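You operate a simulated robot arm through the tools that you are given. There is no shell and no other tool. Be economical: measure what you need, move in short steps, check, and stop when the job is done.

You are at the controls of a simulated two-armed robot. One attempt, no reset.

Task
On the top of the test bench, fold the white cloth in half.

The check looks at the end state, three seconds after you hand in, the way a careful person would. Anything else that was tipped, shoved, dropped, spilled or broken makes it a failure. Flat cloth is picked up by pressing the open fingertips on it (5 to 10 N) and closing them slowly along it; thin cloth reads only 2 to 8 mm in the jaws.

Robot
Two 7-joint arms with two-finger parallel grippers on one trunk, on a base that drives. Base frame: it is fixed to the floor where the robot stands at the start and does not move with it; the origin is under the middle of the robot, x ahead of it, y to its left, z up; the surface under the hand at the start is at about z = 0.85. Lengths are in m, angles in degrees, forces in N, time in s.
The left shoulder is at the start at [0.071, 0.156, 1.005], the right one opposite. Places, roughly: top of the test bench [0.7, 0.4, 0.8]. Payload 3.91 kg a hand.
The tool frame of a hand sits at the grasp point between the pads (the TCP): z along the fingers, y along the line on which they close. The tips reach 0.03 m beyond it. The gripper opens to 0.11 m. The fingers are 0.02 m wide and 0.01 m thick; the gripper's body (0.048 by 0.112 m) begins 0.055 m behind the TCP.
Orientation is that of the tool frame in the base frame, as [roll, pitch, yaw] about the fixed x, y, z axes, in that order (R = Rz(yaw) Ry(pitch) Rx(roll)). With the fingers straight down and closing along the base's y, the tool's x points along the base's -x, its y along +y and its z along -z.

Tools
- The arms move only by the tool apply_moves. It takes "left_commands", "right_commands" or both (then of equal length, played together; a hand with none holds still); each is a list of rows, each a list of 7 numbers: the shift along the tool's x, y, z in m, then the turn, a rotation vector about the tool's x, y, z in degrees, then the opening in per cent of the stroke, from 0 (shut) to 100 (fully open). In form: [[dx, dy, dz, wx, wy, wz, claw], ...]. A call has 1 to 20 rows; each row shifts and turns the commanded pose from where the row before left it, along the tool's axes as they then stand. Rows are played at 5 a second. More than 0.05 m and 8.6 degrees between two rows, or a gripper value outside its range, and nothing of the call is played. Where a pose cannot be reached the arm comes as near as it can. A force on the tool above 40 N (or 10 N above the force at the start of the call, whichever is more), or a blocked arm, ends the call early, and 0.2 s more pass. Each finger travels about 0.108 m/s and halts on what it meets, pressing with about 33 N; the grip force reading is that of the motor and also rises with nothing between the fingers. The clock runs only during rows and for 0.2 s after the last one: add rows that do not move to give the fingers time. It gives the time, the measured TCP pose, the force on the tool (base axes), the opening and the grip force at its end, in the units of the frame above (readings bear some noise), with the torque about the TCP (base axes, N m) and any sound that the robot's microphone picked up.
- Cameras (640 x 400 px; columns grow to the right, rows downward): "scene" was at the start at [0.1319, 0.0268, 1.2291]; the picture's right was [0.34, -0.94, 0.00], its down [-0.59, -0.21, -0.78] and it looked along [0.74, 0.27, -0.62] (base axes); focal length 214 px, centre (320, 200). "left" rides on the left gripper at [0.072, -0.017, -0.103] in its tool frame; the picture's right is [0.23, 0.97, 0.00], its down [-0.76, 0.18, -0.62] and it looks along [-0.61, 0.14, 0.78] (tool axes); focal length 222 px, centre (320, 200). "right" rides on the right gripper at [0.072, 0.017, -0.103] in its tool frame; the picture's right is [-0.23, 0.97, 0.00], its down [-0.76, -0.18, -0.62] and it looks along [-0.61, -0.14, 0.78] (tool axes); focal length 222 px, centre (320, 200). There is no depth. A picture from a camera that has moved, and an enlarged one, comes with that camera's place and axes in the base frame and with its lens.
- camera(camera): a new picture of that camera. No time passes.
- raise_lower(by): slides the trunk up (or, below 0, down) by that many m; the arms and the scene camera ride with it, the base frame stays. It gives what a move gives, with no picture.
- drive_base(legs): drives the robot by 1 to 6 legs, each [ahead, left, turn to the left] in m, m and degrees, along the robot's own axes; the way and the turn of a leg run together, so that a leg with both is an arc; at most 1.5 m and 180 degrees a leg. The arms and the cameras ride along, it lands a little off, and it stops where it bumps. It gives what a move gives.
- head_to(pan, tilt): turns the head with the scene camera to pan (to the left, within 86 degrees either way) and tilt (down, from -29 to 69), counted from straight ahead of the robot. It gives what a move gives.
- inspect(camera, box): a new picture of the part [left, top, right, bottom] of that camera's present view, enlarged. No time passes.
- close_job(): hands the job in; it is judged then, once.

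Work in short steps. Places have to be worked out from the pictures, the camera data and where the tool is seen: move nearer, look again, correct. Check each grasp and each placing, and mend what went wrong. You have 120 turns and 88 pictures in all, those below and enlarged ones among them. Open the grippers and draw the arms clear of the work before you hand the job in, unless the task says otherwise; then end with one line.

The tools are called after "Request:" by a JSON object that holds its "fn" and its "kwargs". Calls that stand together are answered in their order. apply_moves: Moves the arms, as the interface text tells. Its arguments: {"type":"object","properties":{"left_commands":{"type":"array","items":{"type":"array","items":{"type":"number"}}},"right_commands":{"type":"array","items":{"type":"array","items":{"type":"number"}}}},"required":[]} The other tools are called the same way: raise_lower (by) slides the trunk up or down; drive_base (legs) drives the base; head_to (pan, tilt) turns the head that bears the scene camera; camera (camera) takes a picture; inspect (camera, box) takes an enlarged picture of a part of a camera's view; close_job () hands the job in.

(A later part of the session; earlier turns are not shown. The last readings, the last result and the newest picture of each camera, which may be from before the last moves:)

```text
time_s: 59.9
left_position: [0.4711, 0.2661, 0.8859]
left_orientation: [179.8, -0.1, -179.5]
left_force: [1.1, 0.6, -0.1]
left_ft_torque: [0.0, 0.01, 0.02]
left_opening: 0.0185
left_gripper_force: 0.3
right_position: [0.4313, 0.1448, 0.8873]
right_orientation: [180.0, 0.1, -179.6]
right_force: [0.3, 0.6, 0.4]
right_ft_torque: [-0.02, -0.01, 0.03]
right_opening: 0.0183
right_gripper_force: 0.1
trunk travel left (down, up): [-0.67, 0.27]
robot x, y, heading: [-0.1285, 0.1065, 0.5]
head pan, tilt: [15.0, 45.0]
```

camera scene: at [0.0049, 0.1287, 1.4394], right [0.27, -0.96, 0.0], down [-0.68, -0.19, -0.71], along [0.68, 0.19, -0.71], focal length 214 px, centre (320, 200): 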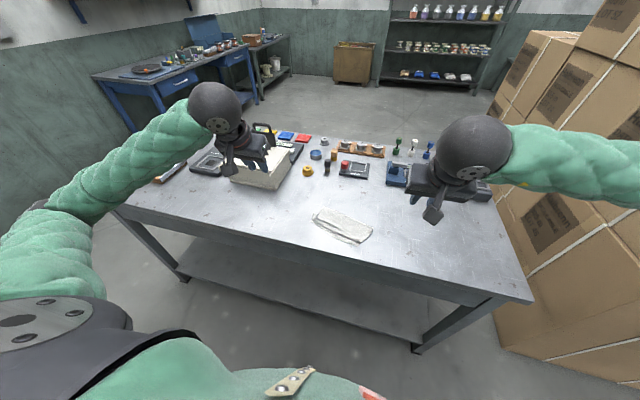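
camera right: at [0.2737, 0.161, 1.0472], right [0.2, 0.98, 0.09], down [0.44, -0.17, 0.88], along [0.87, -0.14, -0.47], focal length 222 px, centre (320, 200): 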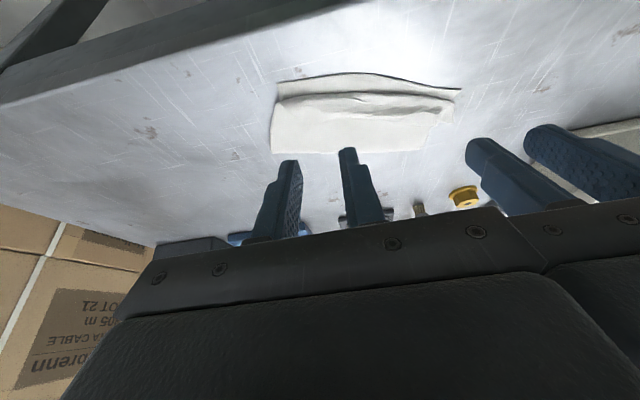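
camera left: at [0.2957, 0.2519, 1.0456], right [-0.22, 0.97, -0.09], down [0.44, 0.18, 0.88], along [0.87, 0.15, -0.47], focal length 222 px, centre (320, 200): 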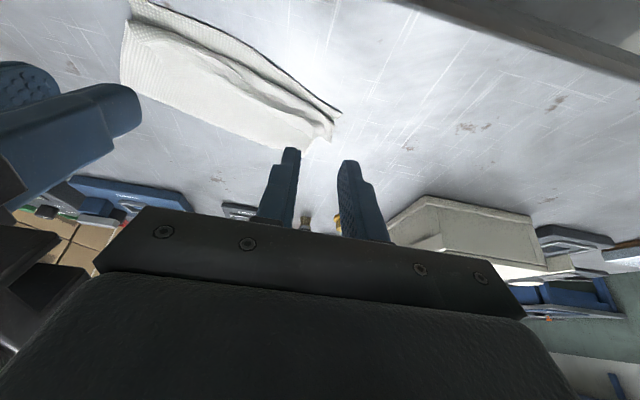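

Request:
{"fn": "apply_moves", "kwargs": {"left_commands": [[0, 0, 0.001, 0, 0, 0, 17], [0, 0, 0.001, 0, 0, 0, 17], [0, 0, 0, 0, 0, 0, 17], [0, 0, 0, 0, 0, 0, 17]], "right_commands": [[0, 0, 0.001, 0, 0, 0, 17], [0, 0, 0.001, 0, 0, 0, 17], [0, 0, 0.0005, 0, 0, 0, 17], [0, 0, 0, 0, 0, 0, 17]]}}

```text
time_s: 60.9
left_position: [0.4712, 0.2671, 0.8854]
left_orientation: [179.9, -0.1, -179.5]
left_force: [0.1, 0.2, 0.5]
left_ft_torque: [0.0, 0.0, 0.01]
left_opening: 0.0185
left_gripper_force: 0.1
right_position: [0.432, 0.1456, 0.8851]
right_orientation: [-180.0, 0.1, -179.6]
right_force: [0.0, 0.0, 0.4]
right_ft_torque: [-0.01, -0.01, 0.0]
right_opening: 0.0188
right_gripper_force: 0.2
trunk travel left (down, up): [-0.67, 0.27]
robot x, y, heading: [-0.1277, 0.1089, 0.3]
head pan, tilt: [15.0, 45.0]
```

Request:
{"fn": "apply_moves", "kwargs": {"left_commands": [[0, 0, 0.001, 0, 0, 0, 17], [0, 0, 0.0008, 0, 0, 0, 17], [0, 0, 0, 0, 0, 0, 17], [0, 0, 0, 0, 0, 0, 17]], "right_commands": [[0, 0, 0.001, 0, 0, 0, 17], [0, 0, 0.0006, 0, 0, 0, 17], [0, 0, 0, 0, 0, 0, 17], [0, 0, 0, 0, 0, 0, 17]]}}

```text
time_s: 61.9
left_position: [0.4711, 0.2674, 0.8835]
left_orientation: [179.9, -0.1, -179.5]
left_force: [-0.2, -0.6, 1.6]
left_ft_torque: [-0.01, 0.03, -0.02]
left_opening: 0.0187
left_gripper_force: 0.0
right_position: [0.4325, 0.1453, 0.8842]
right_orientation: [-180.0, 0.1, -179.5]
right_force: [-1.2, -0.5, 3.8]
right_ft_torque: [0.06, 0.01, 0.01]
right_opening: 0.0186
right_gripper_force: 0.1
trunk travel left (down, up): [-0.67, 0.27]
robot x, y, heading: [-0.1245, 0.1109, 0.3]
head pan, tilt: [15.0, 45.0]
```

Contact is beginning (1.6 and 3.8 N). I'll press a touch more.

Request:
{"fn": "apply_moves", "kwargs": {"left_commands": [[0, 0, 0.0008, 0, 0, 0, 17], [0, 0, 0, 0, 0, 0, 17], [0, 0, 0, 0, 0, 0, 17], [0, 0, 0, 0, 0, 0, 17]], "right_commands": [[0, 0, 0.0003, 0, 0, 0, 17], [0, 0, 0, 0, 0, 0, 17], [0, 0, 0, 0, 0, 0, 17], [0, 0, 0, 0, 0, 0, 17]]}}

```text
time_s: 62.9
left_position: [0.47, 0.2677, 0.8836]
left_orientation: [179.9, 0.0, -179.6]
left_force: [1.4, -1.5, 8.9]
left_ft_torque: [-0.07, 0.01, 0.05]
left_opening: 0.019
left_gripper_force: 0.3
right_position: [0.4313, 0.1448, 0.8825]
right_orientation: [179.9, 0.1, -179.5]
right_force: [0.5, -0.2, 6.2]
right_ft_torque: [0.06, -0.05, -0.02]
right_opening: 0.0188
right_gripper_force: 0.1
trunk travel left (down, up): [-0.67, 0.27]
robot x, y, heading: [-0.1242, 0.1083, 0.5]
head pan, tilt: [15.0, 45.0]
```

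Forces of 9 and 6 N are good. Closing both slowly.

Request:
{"fn": "apply_moves", "kwargs": {"left_commands": [[0, 0, 0, 0, 0, 0, 14], [0, 0, 0, 0, 0, 0, 11], [0, 0, 0, 0, 0, 0, 8], [0, 0, 0, 0, 0, 0, 5], [0, 0, 0, 0, 0, 0, 2], [0, 0, 0, 0, 0, 0, 0], [0, 0, 0, 0, 0, 0, 0], [0, 0, 0, 0, 0, 0, 0]], "right_commands": [[0, 0, 0, 0, 0, 0, 14], [0, 0, 0, 0, 0, 0, 11], [0, 0, 0, 0, 0, 0, 8], [0, 0, 0, 0, 0, 0, 5], [0, 0, 0, 0, 0, 0, 2], [0, 0, 0, 0, 0, 0, 0], [0, 0, 0, 0, 0, 0, 0], [0, 0, 0, 0, 0, 0, 0]]}}

Request:
{"fn": "apply_moves", "kwargs": {"left_commands": [[0, 0, -0.005, 0, 0, 0, 0], [0, 0, -0.006, 0, 0, 0, 0], [0, 0, -0.006, 0, 0, 0, 0], [0, 0, -0.005, 0, 0, 0, 0], [0, 0, 0, 0, 0, 0, 0]], "right_commands": [[0, 0, -0.005, 0, 0, 0, 0], [0, 0, -0.006, 0, 0, 0, 0], [0, 0, -0.006, 0, 0, 0, 0], [0, 0, -0.005, 0, 0, 0, 0], [0, 0, 0, 0, 0, 0, 0]]}}

Request:
{"fn": "inspect", "kwargs": {"camera": "right", "box": [220, 70, 460, 220]}}

Request:
{"fn": "inspect", "kwargs": {"camera": "left", "box": [180, 70, 420, 220]}}

```text
time_s: 64.7
left_position: [0.4705, 0.2661, 0.8836]
left_orientation: [179.9, 0.0, -179.5]
left_force: [-1.2, -7.2, 13.5]
left_ft_torque: [-0.22, 0.1, 0.14]
left_opening: 0.0023
left_gripper_force: 33.0
right_position: [0.432, 0.1455, 0.8825]
right_orientation: [-180.0, 0.1, -179.6]
right_force: [1.0, 7.4, 4.0]
right_ft_torque: [0.23, -0.02, -0.03]
right_opening: 0.0017
right_gripper_force: 33.0
trunk travel left (down, up): [-0.67, 0.27]
robot x, y, heading: [-0.127, 0.1093, 0.4]
head pan, tilt: [15.0, 45.0]
```

```text
time_s: 65.9
left_position: [0.4711, 0.2677, 0.9058]
left_orientation: [179.9, -0.2, -179.4]
left_force: [-1.6, -7.2, -0.8]
left_ft_torque: [-0.25, 0.02, 0.09]
left_opening: 0.0021
left_gripper_force: 32.9
right_position: [0.4314, 0.1436, 0.9035]
right_orientation: [180.0, 0.1, -179.6]
right_force: [0.4, 7.0, 0.4]
right_ft_torque: [0.25, -0.05, -0.02]
right_opening: 0.0015
right_gripper_force: 32.9
trunk travel left (down, up): [-0.67, 0.27]
robot x, y, heading: [-0.1234, 0.1103, 0.5]
head pan, tilt: [15.0, 45.0]
```

```text
2.67 times, centred on (340, 145) of right
camera zoom: at [0.36, 0.16, 1.0071], right [0.22, 0.98, 0.0], down [0.76, -0.17, 0.62], along [0.61, -0.14, -0.78], focal length 592 px, centre (267, 347)
```

zoom: 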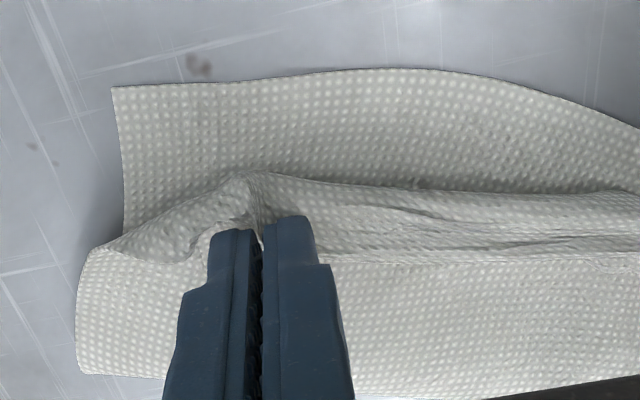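

```text
2.67 times, centred on (300, 145) of left
camera zoom: at [0.4005, 0.2497, 1.0093], right [-0.24, 0.97, 0.0], down [0.76, 0.18, 0.62], along [0.6, 0.15, -0.78], focal length 592 px, centre (373, 347)
```

zoom: 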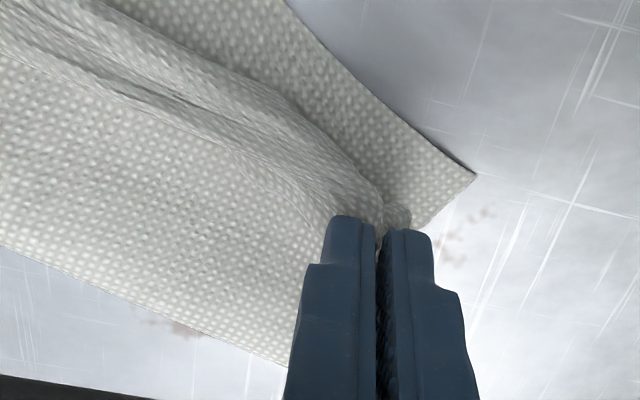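

Both hold cloth firmly. I'll lift 25 mm more and relax the sideways tension to see which layers came along.

Request:
{"fn": "apply_moves", "kwargs": {"left_commands": [[0, -0.0005, -0.006, 0, 0, 0, 0], [0, -0.0005, -0.006, 0, 0, 0, 0], [0, -0.0005, -0.006, 0, 0, 0, 0], [0, -0.0005, -0.006, 0, 0, 0, 0], [0, 0, 0, 0, 0, 0, 0], [0, 0, 0, 0, 0, 0, 0]], "right_commands": [[0, 0.0005, -0.006, 0, 0, 0, 0], [0, 0.0005, -0.006, 0, 0, 0, 0], [0, 0.0005, -0.006, 0, 0, 0, 0], [0, 0.0005, -0.006, 0, 0, 0, 0], [0, 0, 0, 0, 0, 0, 0], [0, 0, 0, 0, 0, 0, 0]]}}

Request:
{"fn": "inspect", "kwargs": {"camera": "right", "box": [220, 50, 540, 250]}}

Request:
{"fn": "inspect", "kwargs": {"camera": "left", "box": [100, 50, 420, 250]}}

```text
time_s: 67.3
left_position: [0.4716, 0.2648, 0.9284]
left_orientation: [179.9, -0.1, -179.6]
left_force: [-0.7, -2.2, 0.4]
left_ft_torque: [-0.04, 0.01, 0.03]
left_opening: 0.0021
left_gripper_force: 33.0
right_position: [0.4342, 0.1467, 0.9277]
right_orientation: [180.0, 0.1, -179.6]
right_force: [0.1, 2.8, -0.6]
right_ft_torque: [0.08, 0.01, -0.01]
right_opening: 0.0017
right_gripper_force: 32.8
trunk travel left (down, up): [-0.67, 0.27]
robot x, y, heading: [-0.1249, 0.1076, 0.6]
head pan, tilt: [15.0, 45.0]
```

```text
2.00 times, centred on (380, 150) of right
camera zoom: at [0.3608, 0.1625, 1.0312], right [0.22, 0.98, 0.0], down [0.76, -0.17, 0.62], along [0.61, -0.14, -0.78], focal length 444 px, centre (200, 300)
```

zoom: 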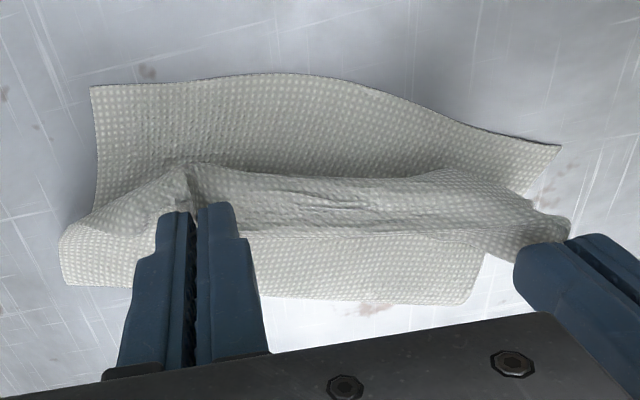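

```text
2.00 times, centred on (260, 150) of left
camera zoom: at [0.4008, 0.2472, 1.0323], right [-0.24, 0.97, 0.0], down [0.76, 0.18, 0.62], along [0.6, 0.15, -0.78], focal length 444 px, centre (440, 300)
```

zoom: 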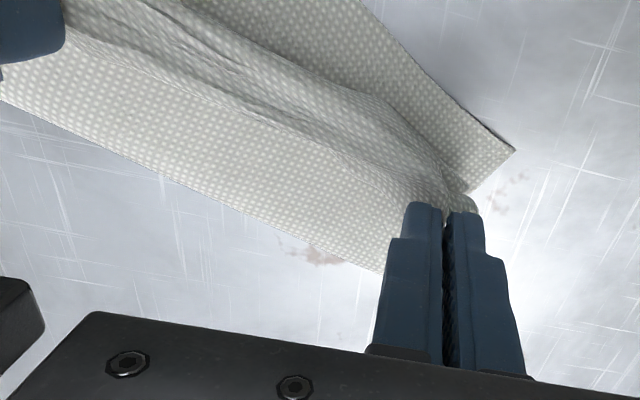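

Ambiguous. I'll carry both toward the robot by 50 mm at this height, which should unroll the flap, and look again.

Request:
{"fn": "apply_moves", "kwargs": {"left_commands": [[0.01, 0, 0, 0, 0, 0, 0], [0.01, 0, 0, 0, 0, 0, 0], [0.01, 0, 0, 0, 0, 0, 0], [0.01, 0, 0, 0, 0, 0, 0], [0.01, 0, 0, 0, 0, 0, 0], [0, 0, 0, 0, 0, 0, 0], [0, 0, 0, 0, 0, 0, 0]], "right_commands": [[0.008, 0, 0, 0, 0, 0, 0], [0.008, 0, 0, 0, 0, 0, 0], [0.008, 0, 0, 0, 0, 0, 0], [0.008, 0, 0, 0, 0, 0, 0], [0.008, 0, 0, 0, 0, 0, 0], [0, 0, 0, 0, 0, 0, 0], [0, 0, 0, 0, 0, 0, 0]]}}

Request:
{"fn": "inspect", "kwargs": {"camera": "right", "box": [220, 50, 540, 250]}}

Request:
{"fn": "inspect", "kwargs": {"camera": "left", "box": [100, 50, 420, 250]}}

```text
time_s: 68.9
left_position: [0.4199, 0.2649, 0.9308]
left_orientation: [179.8, -0.1, -179.5]
left_force: [-0.7, -1.5, 0.9]
left_ft_torque: [-0.11, 0.02, 0.02]
left_opening: 0.002
left_gripper_force: 33.5
right_position: [0.3914, 0.1462, 0.9281]
right_orientation: [-180.0, 0.0, -179.6]
right_force: [0.0, 2.2, 0.0]
right_ft_torque: [0.04, -0.04, 0.02]
right_opening: 0.0018
right_gripper_force: 33.1
trunk travel left (down, up): [-0.67, 0.27]
robot x, y, heading: [-0.1298, 0.111, 0.7]
head pan, tilt: [15.0, 45.0]
```

```text
2.00 times, centred on (380, 150) of right
camera zoom: at [0.3195, 0.1626, 1.0308], right [0.22, 0.98, 0.0], down [0.76, -0.17, 0.62], along [0.61, -0.14, -0.78], focal length 444 px, centre (200, 300)
```

zoom: 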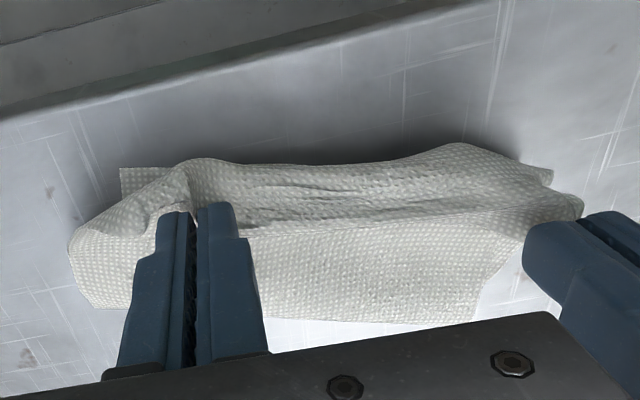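

```text
2.00 times, centred on (260, 150) of left
camera zoom: at [0.3501, 0.2473, 1.0339], right [-0.24, 0.97, 0.0], down [0.76, 0.18, 0.62], along [0.6, 0.15, -0.78], focal length 444 px, centre (440, 300)
```

zoom: 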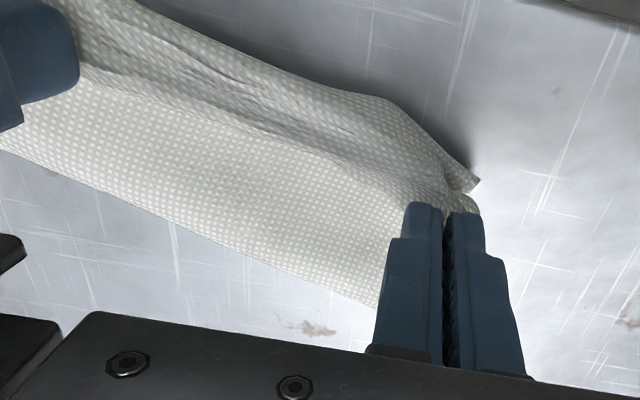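

Both flap and upper layer were pinched together, so this doesn't unroll the flap. I'll put it back where it was, release, and then peel the flap from corner A, which sticks out as a single layer.

Request:
{"fn": "apply_moves", "kwargs": {"left_commands": [[-0.01, 0, 0.003, 0, 0, 0, 0], [-0.01, 0, 0.006, 0, 0, 0, 0], [-0.01, 0, 0.008, 0, 0, 0, 0], [-0.01, 0, 0.008, 0, 0, 0, 0], [-0.01, 0, 0.009, 0, 0, 0, 0], [0, 0, 0.009, 0, 0, 0, 0], [0, 0, 0, 0, 0, 0, 0], [0, 0, 0, 0, 0, 0, 5], [0, 0, 0, 0, 0, 0, 10], [0, 0, 0, 0, 0, 0, 15], [0, 0, 0, 0, 0, 0, 20], [0, 0, -0.01, 0, 0, 0, 20], [0, 0, -0.03, 0, 0, 0, 20], [0, 0, -0.04, 0, 0, 0, 20], [0, 0.03, -0.03, 0, 0, 0, 20], [0, 0.03, 0, 0, 0, 0, 20], [0, 0, 0, 0, 0, 0, 20]], "right_commands": [[-0.008, 0, 0.003, 0, 0, 0, 0], [-0.008, 0, 0.006, 0, 0, 0, 0], [-0.008, 0, 0.008, 0, 0, 0, 0], [-0.008, 0, 0.008, 0, 0, 0, 0], [-0.008, 0, 0.009, 0, 0, 0, 0], [0, 0, 0.009, 0, 0, 0, 0], [0, 0, 0, 0, 0, 0, 0], [0, 0, 0, 0, 0, 0, 5], [0, 0, 0, 0, 0, 0, 10], [0, 0, 0, 0, 0, 0, 15], [0, 0, 0, 0, 0, 0, 20], [0, 0, -0.01, 0, 0, 0, 20], [0, 0, -0.03, 0, 0, 0, 20], [0, 0, -0.04, 0, 0, 0, 20], [0, -0.03, -0.03, 0, 0, 0, 20], [0.03, 0.01, 0, 0, 0, 0, 20], [0, 0, 0, 0, 0, 0, 20]]}}

Request:
{"fn": "inspect", "kwargs": {"camera": "right", "box": [220, 50, 540, 250]}}

Request:
{"fn": "inspect", "kwargs": {"camera": "left", "box": [60, 50, 380, 250]}}

```text
time_s: 72.5
left_position: [0.4701, 0.3236, 0.9936]
left_orientation: [179.7, -0.1, -179.6]
left_force: [-0.3, -0.3, -0.4]
left_ft_torque: [0.02, 0.05, 0.01]
left_opening: 0.0218
left_gripper_force: 0.0
right_position: [0.4031, 0.1264, 0.9961]
right_orientation: [179.9, 0.0, -179.6]
right_force: [0.0, -0.2, -0.2]
right_ft_torque: [0.03, 0.0, 0.03]
right_opening: 0.0218
right_gripper_force: 0.1
trunk travel left (down, up): [-0.67, 0.27]
robot x, y, heading: [-0.1262, 0.1105, 0.2]
head pan, tilt: [15.0, 45.0]
```

```text
2.00 times, centred on (380, 150) of right
camera zoom: at [0.3307, 0.1416, 1.1001], right [0.22, 0.98, 0.0], down [0.76, -0.17, 0.62], along [0.61, -0.14, -0.78], focal length 444 px, centre (200, 300)
```

zoom: 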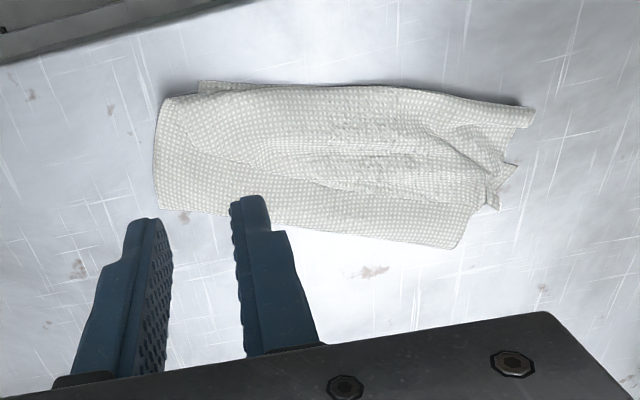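

```text
2.00 times, centred on (220, 150) of left
camera zoom: at [0.3994, 0.3051, 1.0979], right [-0.24, 0.97, 0.0], down [0.76, 0.18, 0.62], along [0.6, 0.15, -0.78], focal length 444 px, centre (520, 300)
```

zoom: 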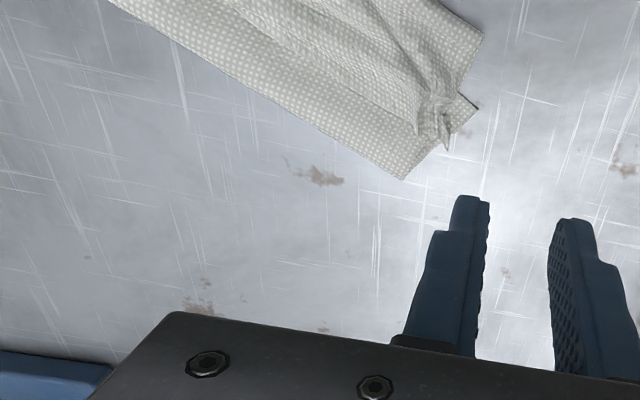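

I'll take a clear, detailed look at how the flap lies now.

Request:
{"fn": "apply_moves", "kwargs": {"left_commands": [[0, 0.04, -0.02, 0, 0, 0, 20], [0, 0.04, -0.02, 0, 0, 0, 20], [0, 0, 0, 0, 0, 0, 20]], "right_commands": [[0.0, -0.045, -0.02, 0, 0, 0, 20], [0.0, -0.045, -0.02, 0, 0, 0, 20], [0.0, -0.045, -0.0, 0, 0, 0, 20]]}}

Request:
{"fn": "inspect", "kwargs": {"camera": "scene", "box": [306, 196, 386, 246]}}

```text
time_s: 73.3
left_position: [0.4665, 0.4021, 1.035]
left_orientation: [179.7, -0.1, -179.5]
left_force: [-1.0, -0.5, 1.0]
left_ft_torque: [0.04, 0.01, 0.04]
left_opening: 0.0221
left_gripper_force: 0.1
right_position: [0.3987, -0.0101, 1.0387]
right_orientation: [179.8, 0.1, -179.6]
right_force: [-0.6, 0.0, 0.3]
right_ft_torque: [0.04, -0.02, 0.0]
right_opening: 0.022
right_gripper_force: 0.1
trunk travel left (down, up): [-0.67, 0.27]
robot x, y, heading: [-0.1261, 0.1102, 0.7]
head pan, tilt: [15.0, 45.0]
```

```text
8.00 times, centred on (346, 221) of scene
camera zoom: at [0.0029, 0.1254, 1.4397], right [0.27, -0.96, 0.0], down [-0.68, -0.19, -0.71], along [0.68, 0.19, -0.71], focal length 1716 px, centre (112, 32)
```

zoom: 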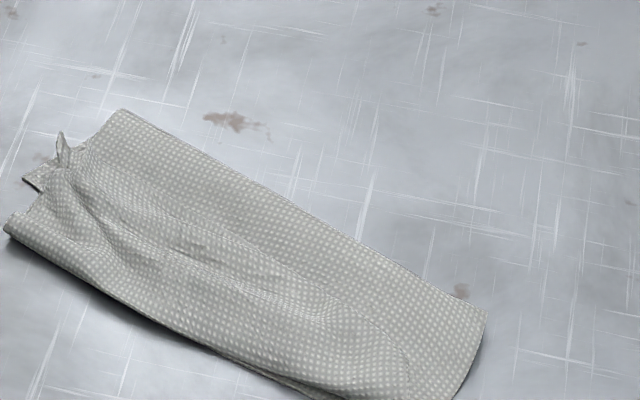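

A ruck stands up at corner A near (0.478,0.28). I'll bring the left hand near it to look closely.

Request:
{"fn": "apply_moves", "kwargs": {"left_commands": [[-0.002, -0.03, 0.03, 0, 0, 0, 25], [-0.002, -0.03, 0.03, 0, 0, 0, 25], [-0.002, -0.03, 0.03, 0, 0, 0, 25], [-0.002, -0.03, 0.02, 0, 0, 0, 25], [0, 0, 0, 0, 0, 0, 25], [0, 0, 0, 0, 0, 0, 25]]}}

Request:
{"fn": "inspect", "kwargs": {"camera": "left", "box": [160, 50, 400, 200]}}

```text
time_s: 74.7
left_position: [0.4753, 0.2857, 0.9237]
left_orientation: [179.9, -0.1, -179.4]
left_force: [-0.5, 0.1, -0.5]
left_ft_torque: [0.02, 0.01, -0.01]
left_opening: 0.0273
left_gripper_force: 0.0
right_position: [0.3985, -0.008, 1.038]
right_orientation: [179.9, 0.1, -179.6]
right_force: [0.2, 0.9, 0.5]
right_ft_torque: [-0.01, 0.02, 0.0]
right_opening: 0.0217
right_gripper_force: 0.0
trunk travel left (down, up): [-0.67, 0.27]
robot x, y, heading: [-0.1267, 0.1131, 0.5]
head pan, tilt: [15.0, 45.0]
```

```text
2.67 times, centred on (280, 125) of left
camera zoom: at [0.406, 0.2676, 1.0273], right [-0.24, 0.97, 0.0], down [0.76, 0.18, 0.62], along [0.6, 0.15, -0.78], focal length 592 px, centre (427, 400)
```

zoom: 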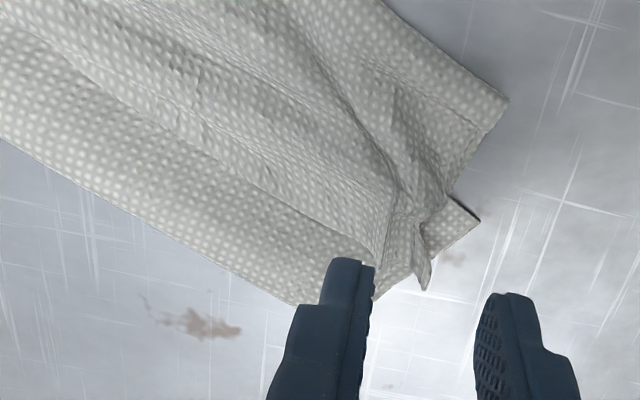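

Corner A's tip sticks up near (0.489,0.288) as a single gathered layer. I'll straddle it and pinch it near the surface without pressing.

Request:
{"fn": "apply_moves", "kwargs": {"left_commands": [[-0.01, 0, 0.01, 0, 0, 0, 25], [0, 0, 0.012, 0, 0, 0, 25], [0, 0, 0.012, 0, 0, 0, 25], [0, 0, 0.003, 0, 0, 0, 25], [0, 0, 0, 0, 0, 0, 25], [0, 0, 0, 0, 0, 0, 25]]}}

Request:
{"fn": "inspect", "kwargs": {"camera": "left", "box": [200, 80, 440, 230]}}

```text
time_s: 76.1
left_position: [0.4883, 0.2851, 0.8898]
left_orientation: [179.9, -0.1, -179.5]
left_force: [-0.7, 0.9, 0.3]
left_ft_torque: [0.0, 0.04, 0.01]
left_opening: 0.0276
left_gripper_force: 0.0
right_position: [0.3993, -0.0076, 1.0382]
right_orientation: [-180.0, 0.1, -179.6]
right_force: [0.6, 0.5, 1.3]
right_ft_torque: [0.0, -0.04, 0.0]
right_opening: 0.022
right_gripper_force: 0.1
trunk travel left (down, up): [-0.67, 0.27]
robot x, y, heading: [-0.1244, 0.1094, 0.7]
head pan, tilt: [15.0, 45.0]
```

```text
2.67 times, centred on (320, 155) of left
camera zoom: at [0.418, 0.2671, 0.9925], right [-0.24, 0.97, 0.0], down [0.76, 0.18, 0.62], along [0.6, 0.15, -0.78], focal length 592 px, centre (320, 320)
```

zoom: 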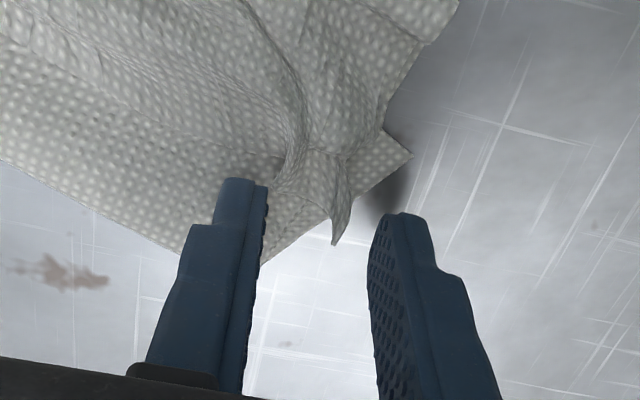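

The spike is between the fingertips. A small trim, then close.

Request:
{"fn": "apply_moves", "kwargs": {"left_commands": [[0.004, 0.002, 0.003, 0, 0, 0, 25], [0, 0, 0, 0, 0, 0, 20], [0, 0, 0, 0, 0, 0, 15], [0, 0, 0, 0, 0, 0, 10], [0, 0, 0, 0, 0, 0, 5], [0, 0, 0, 0, 0, 0, 0], [0, 0, 0, 0, 0, 0, 0], [0, 0, 0, 0, 0, 0, 0], [0, 0, -0.008, 0, 0, 0, 0], [0, 0, -0.012, 0, 0, 0, 0], [0, 0, -0.012, 0, 0, 0, 0], [0, 0, 0, 0, 0, 0, 0]]}}

Request:
{"fn": "inspect", "kwargs": {"camera": "left", "box": [160, 50, 480, 250]}}

```text
time_s: 78.7
left_position: [0.4829, 0.2861, 0.9174]
left_orientation: [179.9, -0.1, -179.6]
left_force: [-0.3, 0.7, -0.7]
left_ft_torque: [0.04, -0.01, -0.02]
left_opening: 0.0017
left_gripper_force: 32.8
right_position: [0.3994, -0.0084, 1.0389]
right_orientation: [-179.9, 0.2, -179.6]
right_force: [-0.1, -0.1, 0.3]
right_ft_torque: [0.03, -0.01, 0.04]
right_opening: 0.022
right_gripper_force: 0.1
trunk travel left (down, up): [-0.67, 0.27]
robot x, y, heading: [-0.127, 0.1098, 0.5]
head pan, tilt: [15.0, 45.0]
```

```text
2.00 times, centred on (320, 150) of left
camera zoom: at [0.4134, 0.2673, 1.022], right [-0.24, 0.97, 0.0], down [0.76, 0.18, 0.62], along [0.6, 0.15, -0.78], focal length 444 px, centre (320, 300)
```

zoom: 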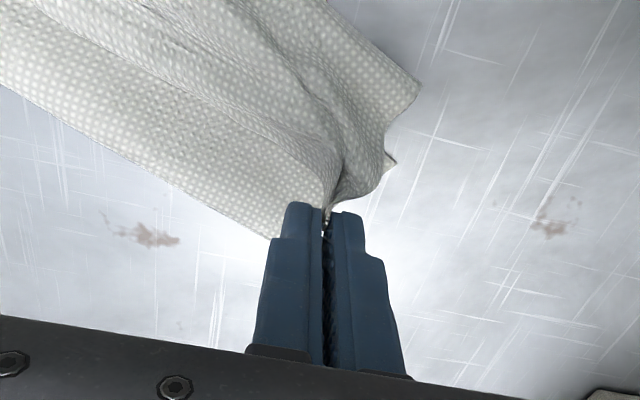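

It holds. Now I'll lift and carry A toward the robot to peel the flap over.

Request:
{"fn": "apply_moves", "kwargs": {"left_commands": [[0.004, 0, -0.012, 0, 0, 0, 0], [0.008, 0, -0.012, 0, 0, 0, 0], [0.012, 0, -0.008, 0, 0, 0, 0], [0.012, 0, -0.004, 0, 0, 0, 0], [0.012, 0, 0, 0, 0, 0, 0], [0, 0, 0, 0, 0, 0, 0], [0, 0, 0, 0, 0, 0, 0]]}}

Request:
{"fn": "inspect", "kwargs": {"camera": "left", "box": [80, 50, 400, 250]}}

Request:
{"fn": "inspect", "kwargs": {"camera": "scene", "box": [270, 170, 410, 260]}}

```text
time_s: 80.3
left_position: [0.4351, 0.2864, 0.9521]
left_orientation: [179.8, -0.1, -179.5]
left_force: [-0.3, 1.2, -0.3]
left_ft_torque: [0.04, -0.01, -0.03]
left_opening: 0.0019
left_gripper_force: 33.2
right_position: [0.3985, -0.0078, 1.0383]
right_orientation: [179.9, 0.1, -179.5]
right_force: [0.4, -0.4, -0.8]
right_ft_torque: [0.02, 0.0, 0.0]
right_opening: 0.0219
right_gripper_force: 0.0
trunk travel left (down, up): [-0.67, 0.27]
robot x, y, heading: [-0.1283, 0.1128, 0.5]
head pan, tilt: [15.0, 45.0]
```

```text
2.00 times, centred on (240, 150) of left
camera zoom: at [0.366, 0.2689, 1.0555], right [-0.24, 0.97, 0.0], down [0.76, 0.18, 0.62], along [0.6, 0.15, -0.78], focal length 444 px, centre (480, 300)
```

zoom: 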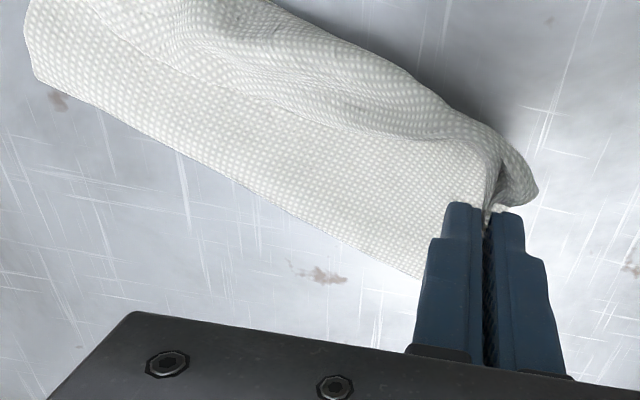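

```text
4.44 times, centred on (340, 215) of scene
camera zoom: at [0.003, 0.1284, 1.4396], right [0.27, -0.96, 0.0], down [-0.68, -0.19, -0.71], along [0.68, 0.19, -0.71], focal length 953 px, centre (231, 133)
```

zoom: 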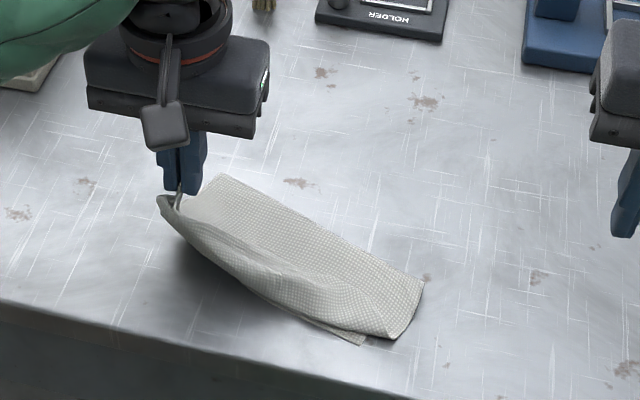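

The flap is opening at the left end. I'll pull further toward the robot to turn it fully out.

Request:
{"fn": "apply_moves", "kwargs": {"left_commands": [[0.012, 0, 0, 0, 0, 0, 0], [0.012, 0, 0, 0, 0, 0, 0], [0.012, 0, 0.004, 0, 0, 0, 0], [0.012, 0, 0.008, 0, 0, 0, 0], [0.006, 0, 0.01, 0, 0, 0, 0], [0, 0, 0, 0, 0, 0, 0], [0, 0, 0, 0, 0, 0, 0]]}}

Request:
{"fn": "inspect", "kwargs": {"camera": "scene", "box": [270, 170, 410, 260]}}

Request:
{"fn": "inspect", "kwargs": {"camera": "left", "box": [80, 50, 400, 250]}}

```text
time_s: 81.9
left_position: [0.3824, 0.2871, 0.9303]
left_orientation: [179.8, -0.1, -179.4]
left_force: [-0.3, 0.6, 0.3]
left_ft_torque: [0.01, 0.02, 0.01]
left_opening: 0.0021
left_gripper_force: 33.2
right_position: [0.3989, -0.0078, 1.0378]
right_orientation: [-179.9, 0.0, -179.5]
right_force: [-0.8, 0.4, 0.1]
right_ft_torque: [0.01, -0.04, -0.02]
right_opening: 0.022
right_gripper_force: 0.1
trunk travel left (down, up): [-0.67, 0.27]
robot x, y, heading: [-0.126, 0.1119, 0.4]
head pan, tilt: [15.0, 45.0]
```

```text
4.44 times, centred on (340, 215) of scene
camera zoom: at [0.0031, 0.1283, 1.4396], right [0.27, -0.96, 0.0], down [-0.68, -0.19, -0.71], along [0.68, 0.19, -0.71], focal length 953 px, centre (231, 133)
```

zoom: 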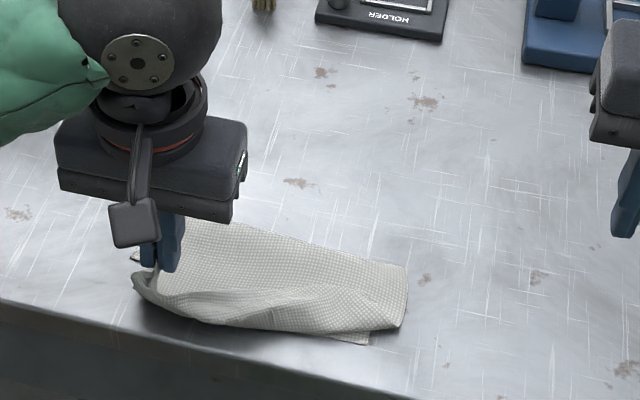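

```text
2.00 times, centred on (240, 150) of left
camera zoom: at [0.3122, 0.2692, 1.0341], right [-0.24, 0.97, 0.0], down [0.76, 0.18, 0.62], along [0.6, 0.15, -0.78], focal length 444 px, centre (480, 300)
```

zoom: 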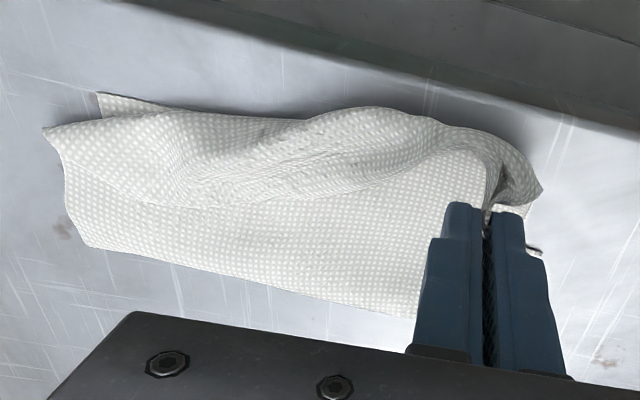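

The pinch clamps flap and upper layer together, and the grip keeps the pinched strip's orientation, which is why the flap flipped. New plan: carry A back to unfold. Then I'll grip only the outermost few mm of the near edge, lift it high so the hem falls open, and refold that edge onto the far one.

Request:
{"fn": "apply_moves", "kwargs": {"left_commands": [[0, 0, -0.02, 0, 0, 0, 0], [-0.01, 0, -0.02, 0, 0, 0, 0], [-0.02, 0, -0.015, 0, 0, 0, 0], [-0.02, 0, -0.01, 0, 0, 0, 0], [-0.02, 0, 0, 0, 0, 0, 0], [-0.02, 0, 0, 0, 0, 0, 0], [-0.02, 0, 0, 0, 0, 0, 0], [-0.02, 0, 0, 0, 0, 0, 0], [-0.02, 0, 0, 0, 0, 0, 0], [-0.02, 0, 0, 0, 0, 0, 0], [-0.02, 0, 0, 0, 0, 0, 0], [-0.02, 0, 0.01, 0, 0, 0, 0], [-0.02, 0, 0.02, 0, 0, 0, 0], [0, 0, 0.02, 0, 0, 0, 0], [0, 0, 0, 0, 0, 0, 0], [0, 0, 0, 0, 0, 0, 0]]}}

Request:
{"fn": "inspect", "kwargs": {"camera": "scene", "box": [250, 130, 410, 250]}}

```text
time_s: 85.3
left_position: [0.6128, 0.2871, 0.9455]
left_orientation: [179.9, -0.1, -179.6]
left_force: [-0.2, 0.1, 0.8]
left_ft_torque: [0.01, -0.01, 0.01]
left_opening: 0.002
left_gripper_force: 32.4
right_position: [0.3995, -0.009, 1.0397]
right_orientation: [179.9, 0.1, -179.6]
right_force: [-0.3, -0.9, -0.1]
right_ft_torque: [0.03, -0.01, 0.02]
right_opening: 0.0222
right_gripper_force: 0.1
trunk travel left (down, up): [-0.67, 0.27]
robot x, y, heading: [-0.1284, 0.1091, 0.4]
head pan, tilt: [15.0, 45.0]
```

```text
3.33 times, centred on (330, 190) of scene
camera zoom: at [0.0032, 0.1285, 1.4396], right [0.27, -0.96, 0.0], down [-0.68, -0.19, -0.71], along [0.68, 0.19, -0.71], focal length 715 px, centre (287, 233)
```

zoom: 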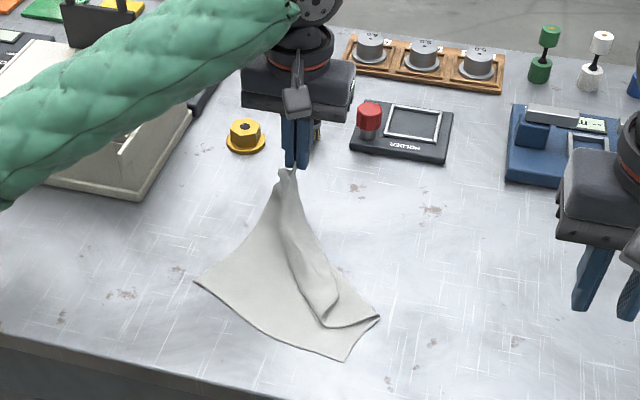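

The near edge D–C is now fully exposed and clean. I'll lower A, release it, and retreat.

Request:
{"fn": "apply_moves", "kwargs": {"left_commands": [[-0.008, 0, 0.012, 0, 0, 0, 0], [-0.008, 0, 0.014, 0, 0, 0, 0], [-0.008, 0, 0.014, 0, 0, 0, 0], [0, 0, 0.012, 0, 0, 0, 0], [0, 0, 0, 0, 0, 0, 0], [0, 0, 0, 0, 0, 0, 8], [0, 0, 0, 0, 0, 0, 16], [0, 0, 0, 0, 0, 0, 24], [0, 0, 0, 0, 0, 0, 24], [0, 0, -0.02, 0, 0, 0, 24], [0, 0, -0.04, 0, 0, 0, 24], [0, 0, -0.04, 0, 0, 0, 24], [0, 0.03, -0.02, 0, 0, 0, 24], [0, 0.04, 0, 0, 0, 0, 24], [0, 0.04, 0, 0, 0, 0, 24], [0, 0, 0, 0, 0, 0, 24]]}}

Request:
{"fn": "inspect", "kwargs": {"camera": "scene", "box": [250, 130, 410, 250]}}

```text
time_s: 88.7
left_position: [0.6354, 0.3974, 1.017]
left_orientation: [180.0, -0.1, -179.6]
left_force: [0.1, -0.7, -1.1]
left_ft_torque: [0.01, 0.03, 0.0]
left_opening: 0.0264
left_gripper_force: 0.2
right_position: [0.3994, -0.0093, 1.0382]
right_orientation: [179.9, 0.0, -179.6]
right_force: [0.3, 0.5, 0.3]
right_ft_torque: [0.05, 0.01, 0.0]
right_opening: 0.0222
right_gripper_force: 0.1
trunk travel left (down, up): [-0.67, 0.27]
robot x, y, heading: [-0.1222, 0.109, 0.7]
head pan, tilt: [15.0, 45.0]
```

```text
3.33 times, centred on (330, 190) of scene
camera zoom: at [0.0038, 0.1271, 1.4395], right [0.27, -0.96, 0.0], down [-0.68, -0.19, -0.71], along [0.68, 0.19, -0.71], focal length 715 px, centre (287, 233)
```

zoom: 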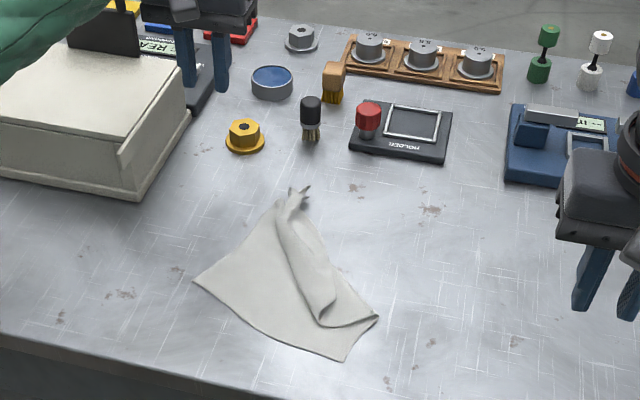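

The near edge runs from C≈(0.412,0.184) to D≈(0.466,0.361), turned about 17°. I'll bring both hands above it, yawed to match, and check with the hand cameras.

Request:
{"fn": "apply_moves", "kwargs": {"left_commands": [[0.02, -0.0065, 0.0097, 0, 0, 0, 17], [0.02, -0.0065, 0.0097, 0, 0, 0, 17], [0.02, -0.0065, 0.0097, 0, 0, 0, 17], [0.02, -0.0065, 0.0097, 0, 0, 0, 17], [0.02, -0.0065, 0.0097, 0, 0, 0, 17], [0.02, -0.0065, 0.0097, 0, 0, 0, 17], [0.02, -0.0065, 0.0097, 0, 0, 0, 17], [0.02, -0.0065, 0.0097, 0, 0, 0, 17], [0.02, -0.0065, 0.0097, 0, 0, 0, 17], [0, 0, 0, 0, 0, 8.5, 17], [0, 0, 0, 0, 0, 8.5, 17], [0, 0, 0, 0, 0, 0, 17], [0, 0, 0, 0, 0, 0, 17]], "right_commands": [[-0.0019, 0.0241, 0.012, 0, 0, 0, 17], [-0.0019, 0.0241, 0.012, 0, 0, 0, 17], [-0.0019, 0.0241, 0.012, 0, 0, 0, 17], [-0.0019, 0.0241, 0.012, 0, 0, 0, 17], [-0.0019, 0.0241, 0.012, 0, 0, 0, 17], [-0.0019, 0.0241, 0.012, 0, 0, 0, 17], [-0.0019, 0.0241, 0.012, 0, 0, 0, 17], [-0.0019, 0.0241, 0.012, 0, 0, 0, 17], [-0.0019, 0.0241, 0.012, 0, 0, 0, 17], [0, 0, 0, 0, 0, 8.5, 17], [0, 0, 0, 0, 0, 8.5, 17], [0, 0, 0, 0, 0, 0, 17], [0, 0, 0, 0, 0, 0, 17]]}}

Request:
{"fn": "camera", "kwargs": {"camera": "left"}}

Request:
{"fn": "camera", "kwargs": {"camera": "right"}}

```text
time_s: 91.5
left_position: [0.4576, 0.3364, 0.9279]
left_orientation: [180.0, -0.1, 163.5]
left_force: [0.6, 0.0, 0.2]
left_ft_torque: [0.02, -0.01, 0.03]
left_opening: 0.0189
left_gripper_force: 0.0
right_position: [0.4177, 0.2087, 0.9264]
right_orientation: [-179.9, 0.1, 163.4]
right_force: [-0.1, -0.3, 0.5]
right_ft_torque: [0.04, 0.01, 0.01]
right_opening: 0.0188
right_gripper_force: 0.0
trunk travel left (down, up): [-0.67, 0.27]
robot x, y, heading: [-0.1266, 0.1102, 0.4]
head pan, tilt: [15.0, 45.0]
```

```text
11 pictures are left
camera left: at [0.3846, 0.3421, 1.0321], right [0.06, 1.0, 0.0], down [0.78, -0.05, 0.62], along [0.62, -0.04, -0.78], focal length 222 px, centre (320, 200)
```

left: 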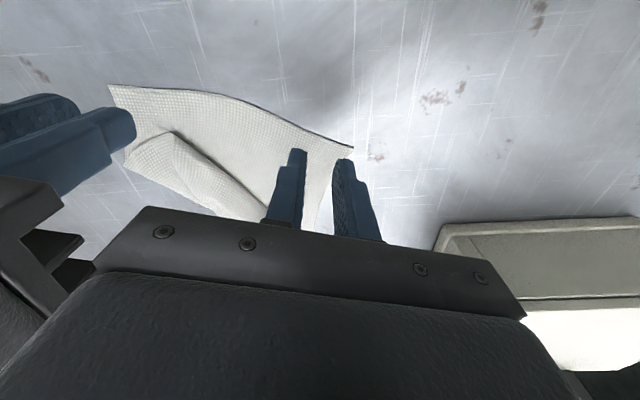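

```text
10 pictures are left
camera right: at [0.354, 0.2447, 1.0293], right [0.5, 0.87, 0.0], down [0.68, -0.39, 0.62], along [0.54, -0.31, -0.78], focal length 222 px, centre (320, 200)
```

right: 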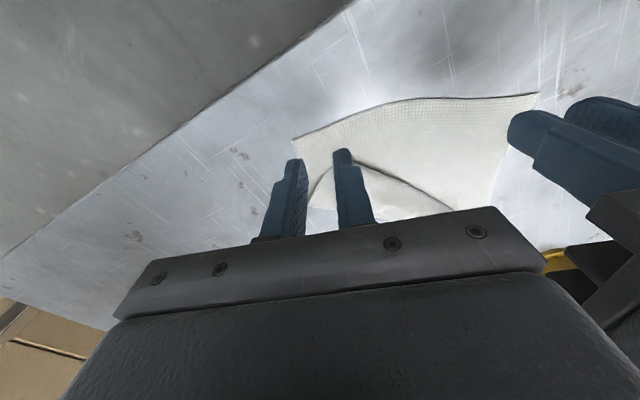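

Pictures are now scarce (10 left). From these, D is (0.472,0.365) and C is (0.408,0.187). I'll shift outward so only about 8 mm of edge lies under the tips, and descend.

Request:
{"fn": "apply_moves", "kwargs": {"left_commands": [[0.003, 0.006, 0.014, 0, 0, 0, 17], [0, 0, 0.014, 0, 0, 0, 17], [0, 0, 0.012, 0, 0, 0, 17], [0, 0, 0, 0, 0, 0, 17], [0, 0, 0, 0, 0, 0, 17], [0, 0, 0.0015, 0, 0, 0, 17], [0, 0, 0, 0, 0, 0, 17]], "right_commands": [[0.009, 0, 0.014, 0, 0, 0, 17], [0, 0, 0.014, 0, 0, 0, 17], [0, 0, 0.01, 0, 0, 0, 17], [0, 0, 0, 0, 0, 0, 17], [0, 0, 0, 0, 0, 0, 17], [0, 0, 0.0015, 0, 0, 0, 17], [0, 0, 0, 0, 0, 0, 17]]}}

```text
time_s: 93.1
left_position: [0.4564, 0.3446, 0.8851]
left_orientation: [179.9, -0.1, 163.6]
left_force: [1.3, -0.7, -0.3]
left_ft_torque: [0.0, -0.02, 0.04]
left_opening: 0.0186
left_gripper_force: 0.1
right_position: [0.4098, 0.2126, 0.8873]
right_orientation: [179.9, 0.0, 163.4]
right_force: [-1.3, 0.6, -0.3]
right_ft_torque: [0.0, 0.01, 0.0]
right_opening: 0.0187
right_gripper_force: 0.0
trunk travel left (down, up): [-0.67, 0.27]
robot x, y, heading: [-0.1257, 0.1084, 0.5]
head pan, tilt: [15.0, 45.0]
```

Request:
{"fn": "apply_moves", "kwargs": {"left_commands": [[-0.002, 0, 0.001, 0, 0, 0, 17], [0, 0, 0.001, 0, 0, 0, 17], [0, 0, 0.001, 0, 0, 0, 17], [0, 0, 0, 0, 0, 0, 17], [0, 0, 0, 0, 0, 0, 17]], "right_commands": [[0.001, 0, 0.002, 0, 0, 0, 17], [0, 0, 0.0015, 0, 0, 0, 17], [0, 0, 0.001, 0, 0, 0, 17], [0, 0, 0, 0, 0, 0, 17], [0, 0, 0, 0, 0, 0, 17]]}}

```text
time_s: 94.3
left_position: [0.4566, 0.3452, 0.8844]
left_orientation: [179.9, -0.1, 163.6]
left_force: [0.4, -1.0, -0.9]
left_ft_torque: [0.01, 0.01, 0.02]
left_opening: 0.0187
left_gripper_force: 0.0
right_position: [0.4083, 0.2125, 0.8822]
right_orientation: [179.9, 0.2, 163.4]
right_force: [0.3, 0.0, -0.8]
right_ft_torque: [-0.02, -0.02, -0.05]
right_opening: 0.0188
right_gripper_force: 0.1
trunk travel left (down, up): [-0.67, 0.27]
robot x, y, heading: [-0.1258, 0.1103, 0.4]
head pan, tilt: [15.0, 45.0]
```

No contact yet; continuing in 1 mm steps.

Request:
{"fn": "apply_moves", "kwargs": {"left_commands": [[0, 0, 0.001, 0, 0, 0, 17], [0, 0, 0.001, 0, 0, 0, 17], [0, 0, 0, 0, 0, 0, 17], [0, 0, 0, 0, 0, 0, 17]], "right_commands": [[0, 0, 0.0008, 0, 0, 0, 17], [0, 0, 0, 0, 0, 0, 17], [0, 0, 0, 0, 0, 0, 17], [0, 0, 0, 0, 0, 0, 17]]}}

```text
time_s: 95.3
left_position: [0.4564, 0.3432, 0.8812]
left_orientation: [180.0, -0.1, 163.5]
left_force: [0.9, 0.0, 2.1]
left_ft_torque: [-0.02, -0.02, 0.03]
left_opening: 0.0187
left_gripper_force: 0.2
right_position: [0.4085, 0.2121, 0.8808]
right_orientation: [179.9, 0.1, 163.3]
right_force: [-0.7, 0.3, 5.1]
right_ft_torque: [0.02, -0.02, 0.01]
right_opening: 0.0187
right_gripper_force: 0.1
trunk travel left (down, up): [-0.67, 0.27]
robot x, y, heading: [-0.1279, 0.1072, 0.5]
head pan, tilt: [15.0, 45.0]
```

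Request:
{"fn": "apply_moves", "kwargs": {"left_commands": [[0, 0, 0.0006, 0, 0, 0, 17], [0, 0, 0, 0, 0, 0, 17], [0, 0, 0, 0, 0, 0, 17], [0, 0, 0, 0, 0, 0, 17]], "right_commands": [[0, 0, 0.0002, 0, 0, 0, 17], [0, 0, 0, 0, 0, 0, 17], [0, 0, 0, 0, 0, 0, 17], [0, 0, 0, 0, 0, 0, 17]]}}

```text
time_s: 96.3
left_position: [0.4562, 0.3435, 0.8811]
left_orientation: [179.9, 0.0, 163.4]
left_force: [1.0, 1.3, 12.9]
left_ft_torque: [-0.03, -0.12, 0.0]
left_opening: 0.0182
left_gripper_force: 0.0
right_position: [0.409, 0.2127, 0.8814]
right_orientation: [179.9, 0.2, 163.4]
right_force: [-0.3, 0.2, 0.4]
right_ft_torque: [0.03, 0.03, 0.0]
right_opening: 0.0187
right_gripper_force: 0.1
trunk travel left (down, up): [-0.67, 0.27]
robot x, y, heading: [-0.1291, 0.1102, 0.4]
head pan, tilt: [15.0, 45.0]
```

Request:
{"fn": "apply_moves", "kwargs": {"left_commands": [[0, 0, -0.0002, 0, 0, 0, 17], [0, 0, 0, 0, 0, 0, 17], [0, 0, 0, 0, 0, 0, 17], [0, 0, 0, 0, 0, 0, 17]], "right_commands": [[0, 0, 0.0006, 0, 0, 0, 17], [0, 0, 0, 0, 0, 0, 17], [0, 0, 0, 0, 0, 0, 17], [0, 0, 0, 0, 0, 0, 17]]}}

```text
time_s: 97.3
left_position: [0.4567, 0.3438, 0.8811]
left_orientation: [179.8, -0.1, 163.5]
left_force: [1.9, 0.9, 13.8]
left_ft_torque: [-0.04, -0.15, 0.03]
left_opening: 0.0184
left_gripper_force: 0.0
right_position: [0.4097, 0.2101, 0.8824]
right_orientation: [179.9, 0.1, 163.4]
right_force: [-0.5, 0.5, 2.9]
right_ft_torque: [0.03, -0.01, -0.01]
right_opening: 0.0189
right_gripper_force: 0.1
trunk travel left (down, up): [-0.67, 0.27]
robot x, y, heading: [-0.1277, 0.1143, 0.6]
head pan, tilt: [15.0, 45.0]
```

Near enough. I'll press the right slightly more, then close both slowly.

Request:
{"fn": "apply_moves", "kwargs": {"left_commands": [[0, 0, -0.0002, 0, 0, 0, 17], [0, 0, 0, 0, 0, 0, 17], [0, 0, 0, 0, 0, 0, 14], [0, 0, 0, 0, 0, 0, 11], [0, 0, 0, 0, 0, 0, 8], [0, 0, 0, 0, 0, 0, 5], [0, 0, 0, 0, 0, 0, 2], [0, 0, 0, 0, 0, 0, 0], [0, 0, 0, 0, 0, 0, 0], [0, 0, 0, 0, 0, 0, 0]], "right_commands": [[0, 0, 0.0005, 0, 0, 0, 17], [0, 0, 0, 0, 0, 0, 17], [0, 0, 0, 0, 0, 0, 14], [0, 0, 0, 0, 0, 0, 11], [0, 0, 0, 0, 0, 0, 8], [0, 0, 0, 0, 0, 0, 5], [0, 0, 0, 0, 0, 0, 2], [0, 0, 0, 0, 0, 0, 0], [0, 0, 0, 0, 0, 0, 0], [0, 0, 0, 0, 0, 0, 0]]}}

```text
time_s: 99.5
left_position: [0.4566, 0.3437, 0.8811]
left_orientation: [179.9, -0.1, 163.4]
left_force: [-0.5, -0.3, 10.0]
left_ft_torque: [-0.06, -0.07, -0.01]
left_opening: 0.0
left_gripper_force: 33.4
right_position: [0.4076, 0.21, 0.8804]
right_orientation: [179.9, 0.0, 163.3]
right_force: [-0.6, 0.8, 2.9]
right_ft_torque: [0.0, -0.02, 0.01]
right_opening: 0.0
right_gripper_force: 33.0
trunk travel left (down, up): [-0.67, 0.27]
robot x, y, heading: [-0.1259, 0.1072, 0.6]
head pan, tilt: [15.0, 45.0]
```

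Both read 0.0, so no cloth was caught. One picture to see where the edge is relative to the tips.

Request:
{"fn": "inspect", "kwargs": {"camera": "left", "box": [60, 60, 420, 240]}}

```text
1.78 times, centred on (240, 150) of left
camera zoom: at [0.3832, 0.3476, 0.9853], right [0.06, 1.0, 0.0], down [0.78, -0.05, 0.62], along [0.62, -0.04, -0.78], focal length 395 px, centre (462, 289)
```

zoom: 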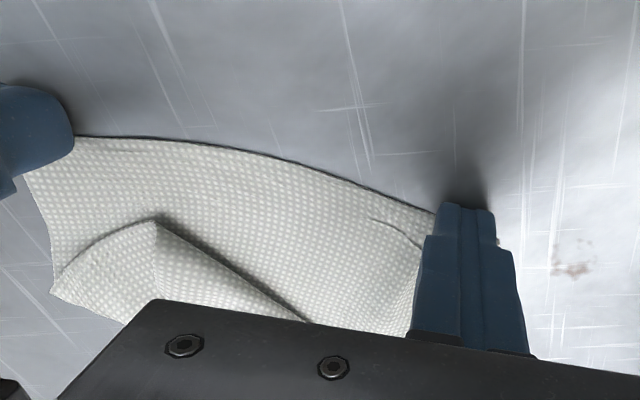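

The cloth was under the tips but slipped out while closing. I'll retry with a wider opening, a bit further in along the edge, and firmer pressure.

Request:
{"fn": "apply_moves", "kwargs": {"left_commands": [[0, 0, -0.006, 0, 0, 0, 0], [0, 0, 0, 0, 0, 0, 23], [-0.003, -0.009, 0, 0, 0, 0, 23], [0, 0, 0, 0, 0, 0, 23], [0, 0, 0.003, 0, 0, 0, 23], [0, 0, 0.003, 0, 0, 0, 23], [0, 0, 0, 0, 0, 0, 23], [0, 0, 0, 0, 0, 0, 23]], "right_commands": [[0, 0, -0.006, 0, 0, 0, 0], [0, 0, 0, 0, 0, 0, 23], [-0.003, 0.009, 0, 0, 0, 0, 23], [0, 0, 0, 0, 0, 0, 23], [0, 0, 0.003, 0, 0, 0, 23], [0, 0, 0.003, 0, 0, 0, 23], [0, 0, 0, 0, 0, 0, 23], [0, 0, 0, 0, 0, 0, 23]]}}

```text
time_s: 101.3
left_position: [0.4578, 0.3357, 0.8804]
left_orientation: [179.8, -0.1, 163.5]
left_force: [0.4, -0.1, 9.8]
left_ft_torque: [-0.04, -0.02, 0.01]
left_opening: 0.0254
left_gripper_force: 0.2
right_position: [0.415, 0.218, 0.8823]
right_orientation: [179.9, 0.1, 163.4]
right_force: [0.4, 0.6, 1.8]
right_ft_torque: [-0.03, -0.01, -0.02]
right_opening: 0.0255
right_gripper_force: 0.0
trunk travel left (down, up): [-0.67, 0.27]
robot x, y, heading: [-0.1249, 0.1141, 0.5]
head pan, tilt: [15.0, 45.0]
```

Request:
{"fn": "apply_moves", "kwargs": {"left_commands": [[0, 0, 0, 0, 0, 0, 20], [0, 0, 0, 0, 0, 0, 17], [0, 0, 0, 0, 0, 0, 14], [0, 0, 0, 0, 0, 0, 11], [0, 0, 0, 0, 0, 0, 8], [0, 0, 0, 0, 0, 0, 5], [0, 0, 0, 0, 0, 0, 2], [0, 0, 0, 0, 0, 0, 0], [0, 0, 0, 0, 0, 0, 0]], "right_commands": [[0, 0, 0.0006, 0, 0, 0, 23], [0, 0, 0, 0, 0, 0, 23], [0, 0, 0, 0, 0, 0, 23], [0, 0, 0, 0, 0, 0, 23], [0, 0, 0, 0, 0, 0, 23], [0, 0, 0, 0, 0, 0, 23], [0, 0, 0, 0, 0, 0, 23], [0, 0, 0, 0, 0, 0, 23], [0, 0, 0, 0, 0, 0, 23]]}}

```text
time_s: 103.3
left_position: [0.4586, 0.336, 0.8807]
left_orientation: [179.9, 0.0, 163.5]
left_force: [-0.5, -2.1, 13.3]
left_ft_torque: [-0.09, -0.03, 0.02]
left_opening: 0.0018
left_gripper_force: 32.3
right_position: [0.4142, 0.2179, 0.8813]
right_orientation: [179.9, 0.1, 163.4]
right_force: [0.1, 2.4, 4.7]
right_ft_torque: [0.07, -0.04, 0.01]
right_opening: 0.0251
right_gripper_force: 0.0
trunk travel left (down, up): [-0.67, 0.27]
robot x, y, heading: [-0.1253, 0.1092, 0.5]
head pan, tilt: [15.0, 45.0]
```

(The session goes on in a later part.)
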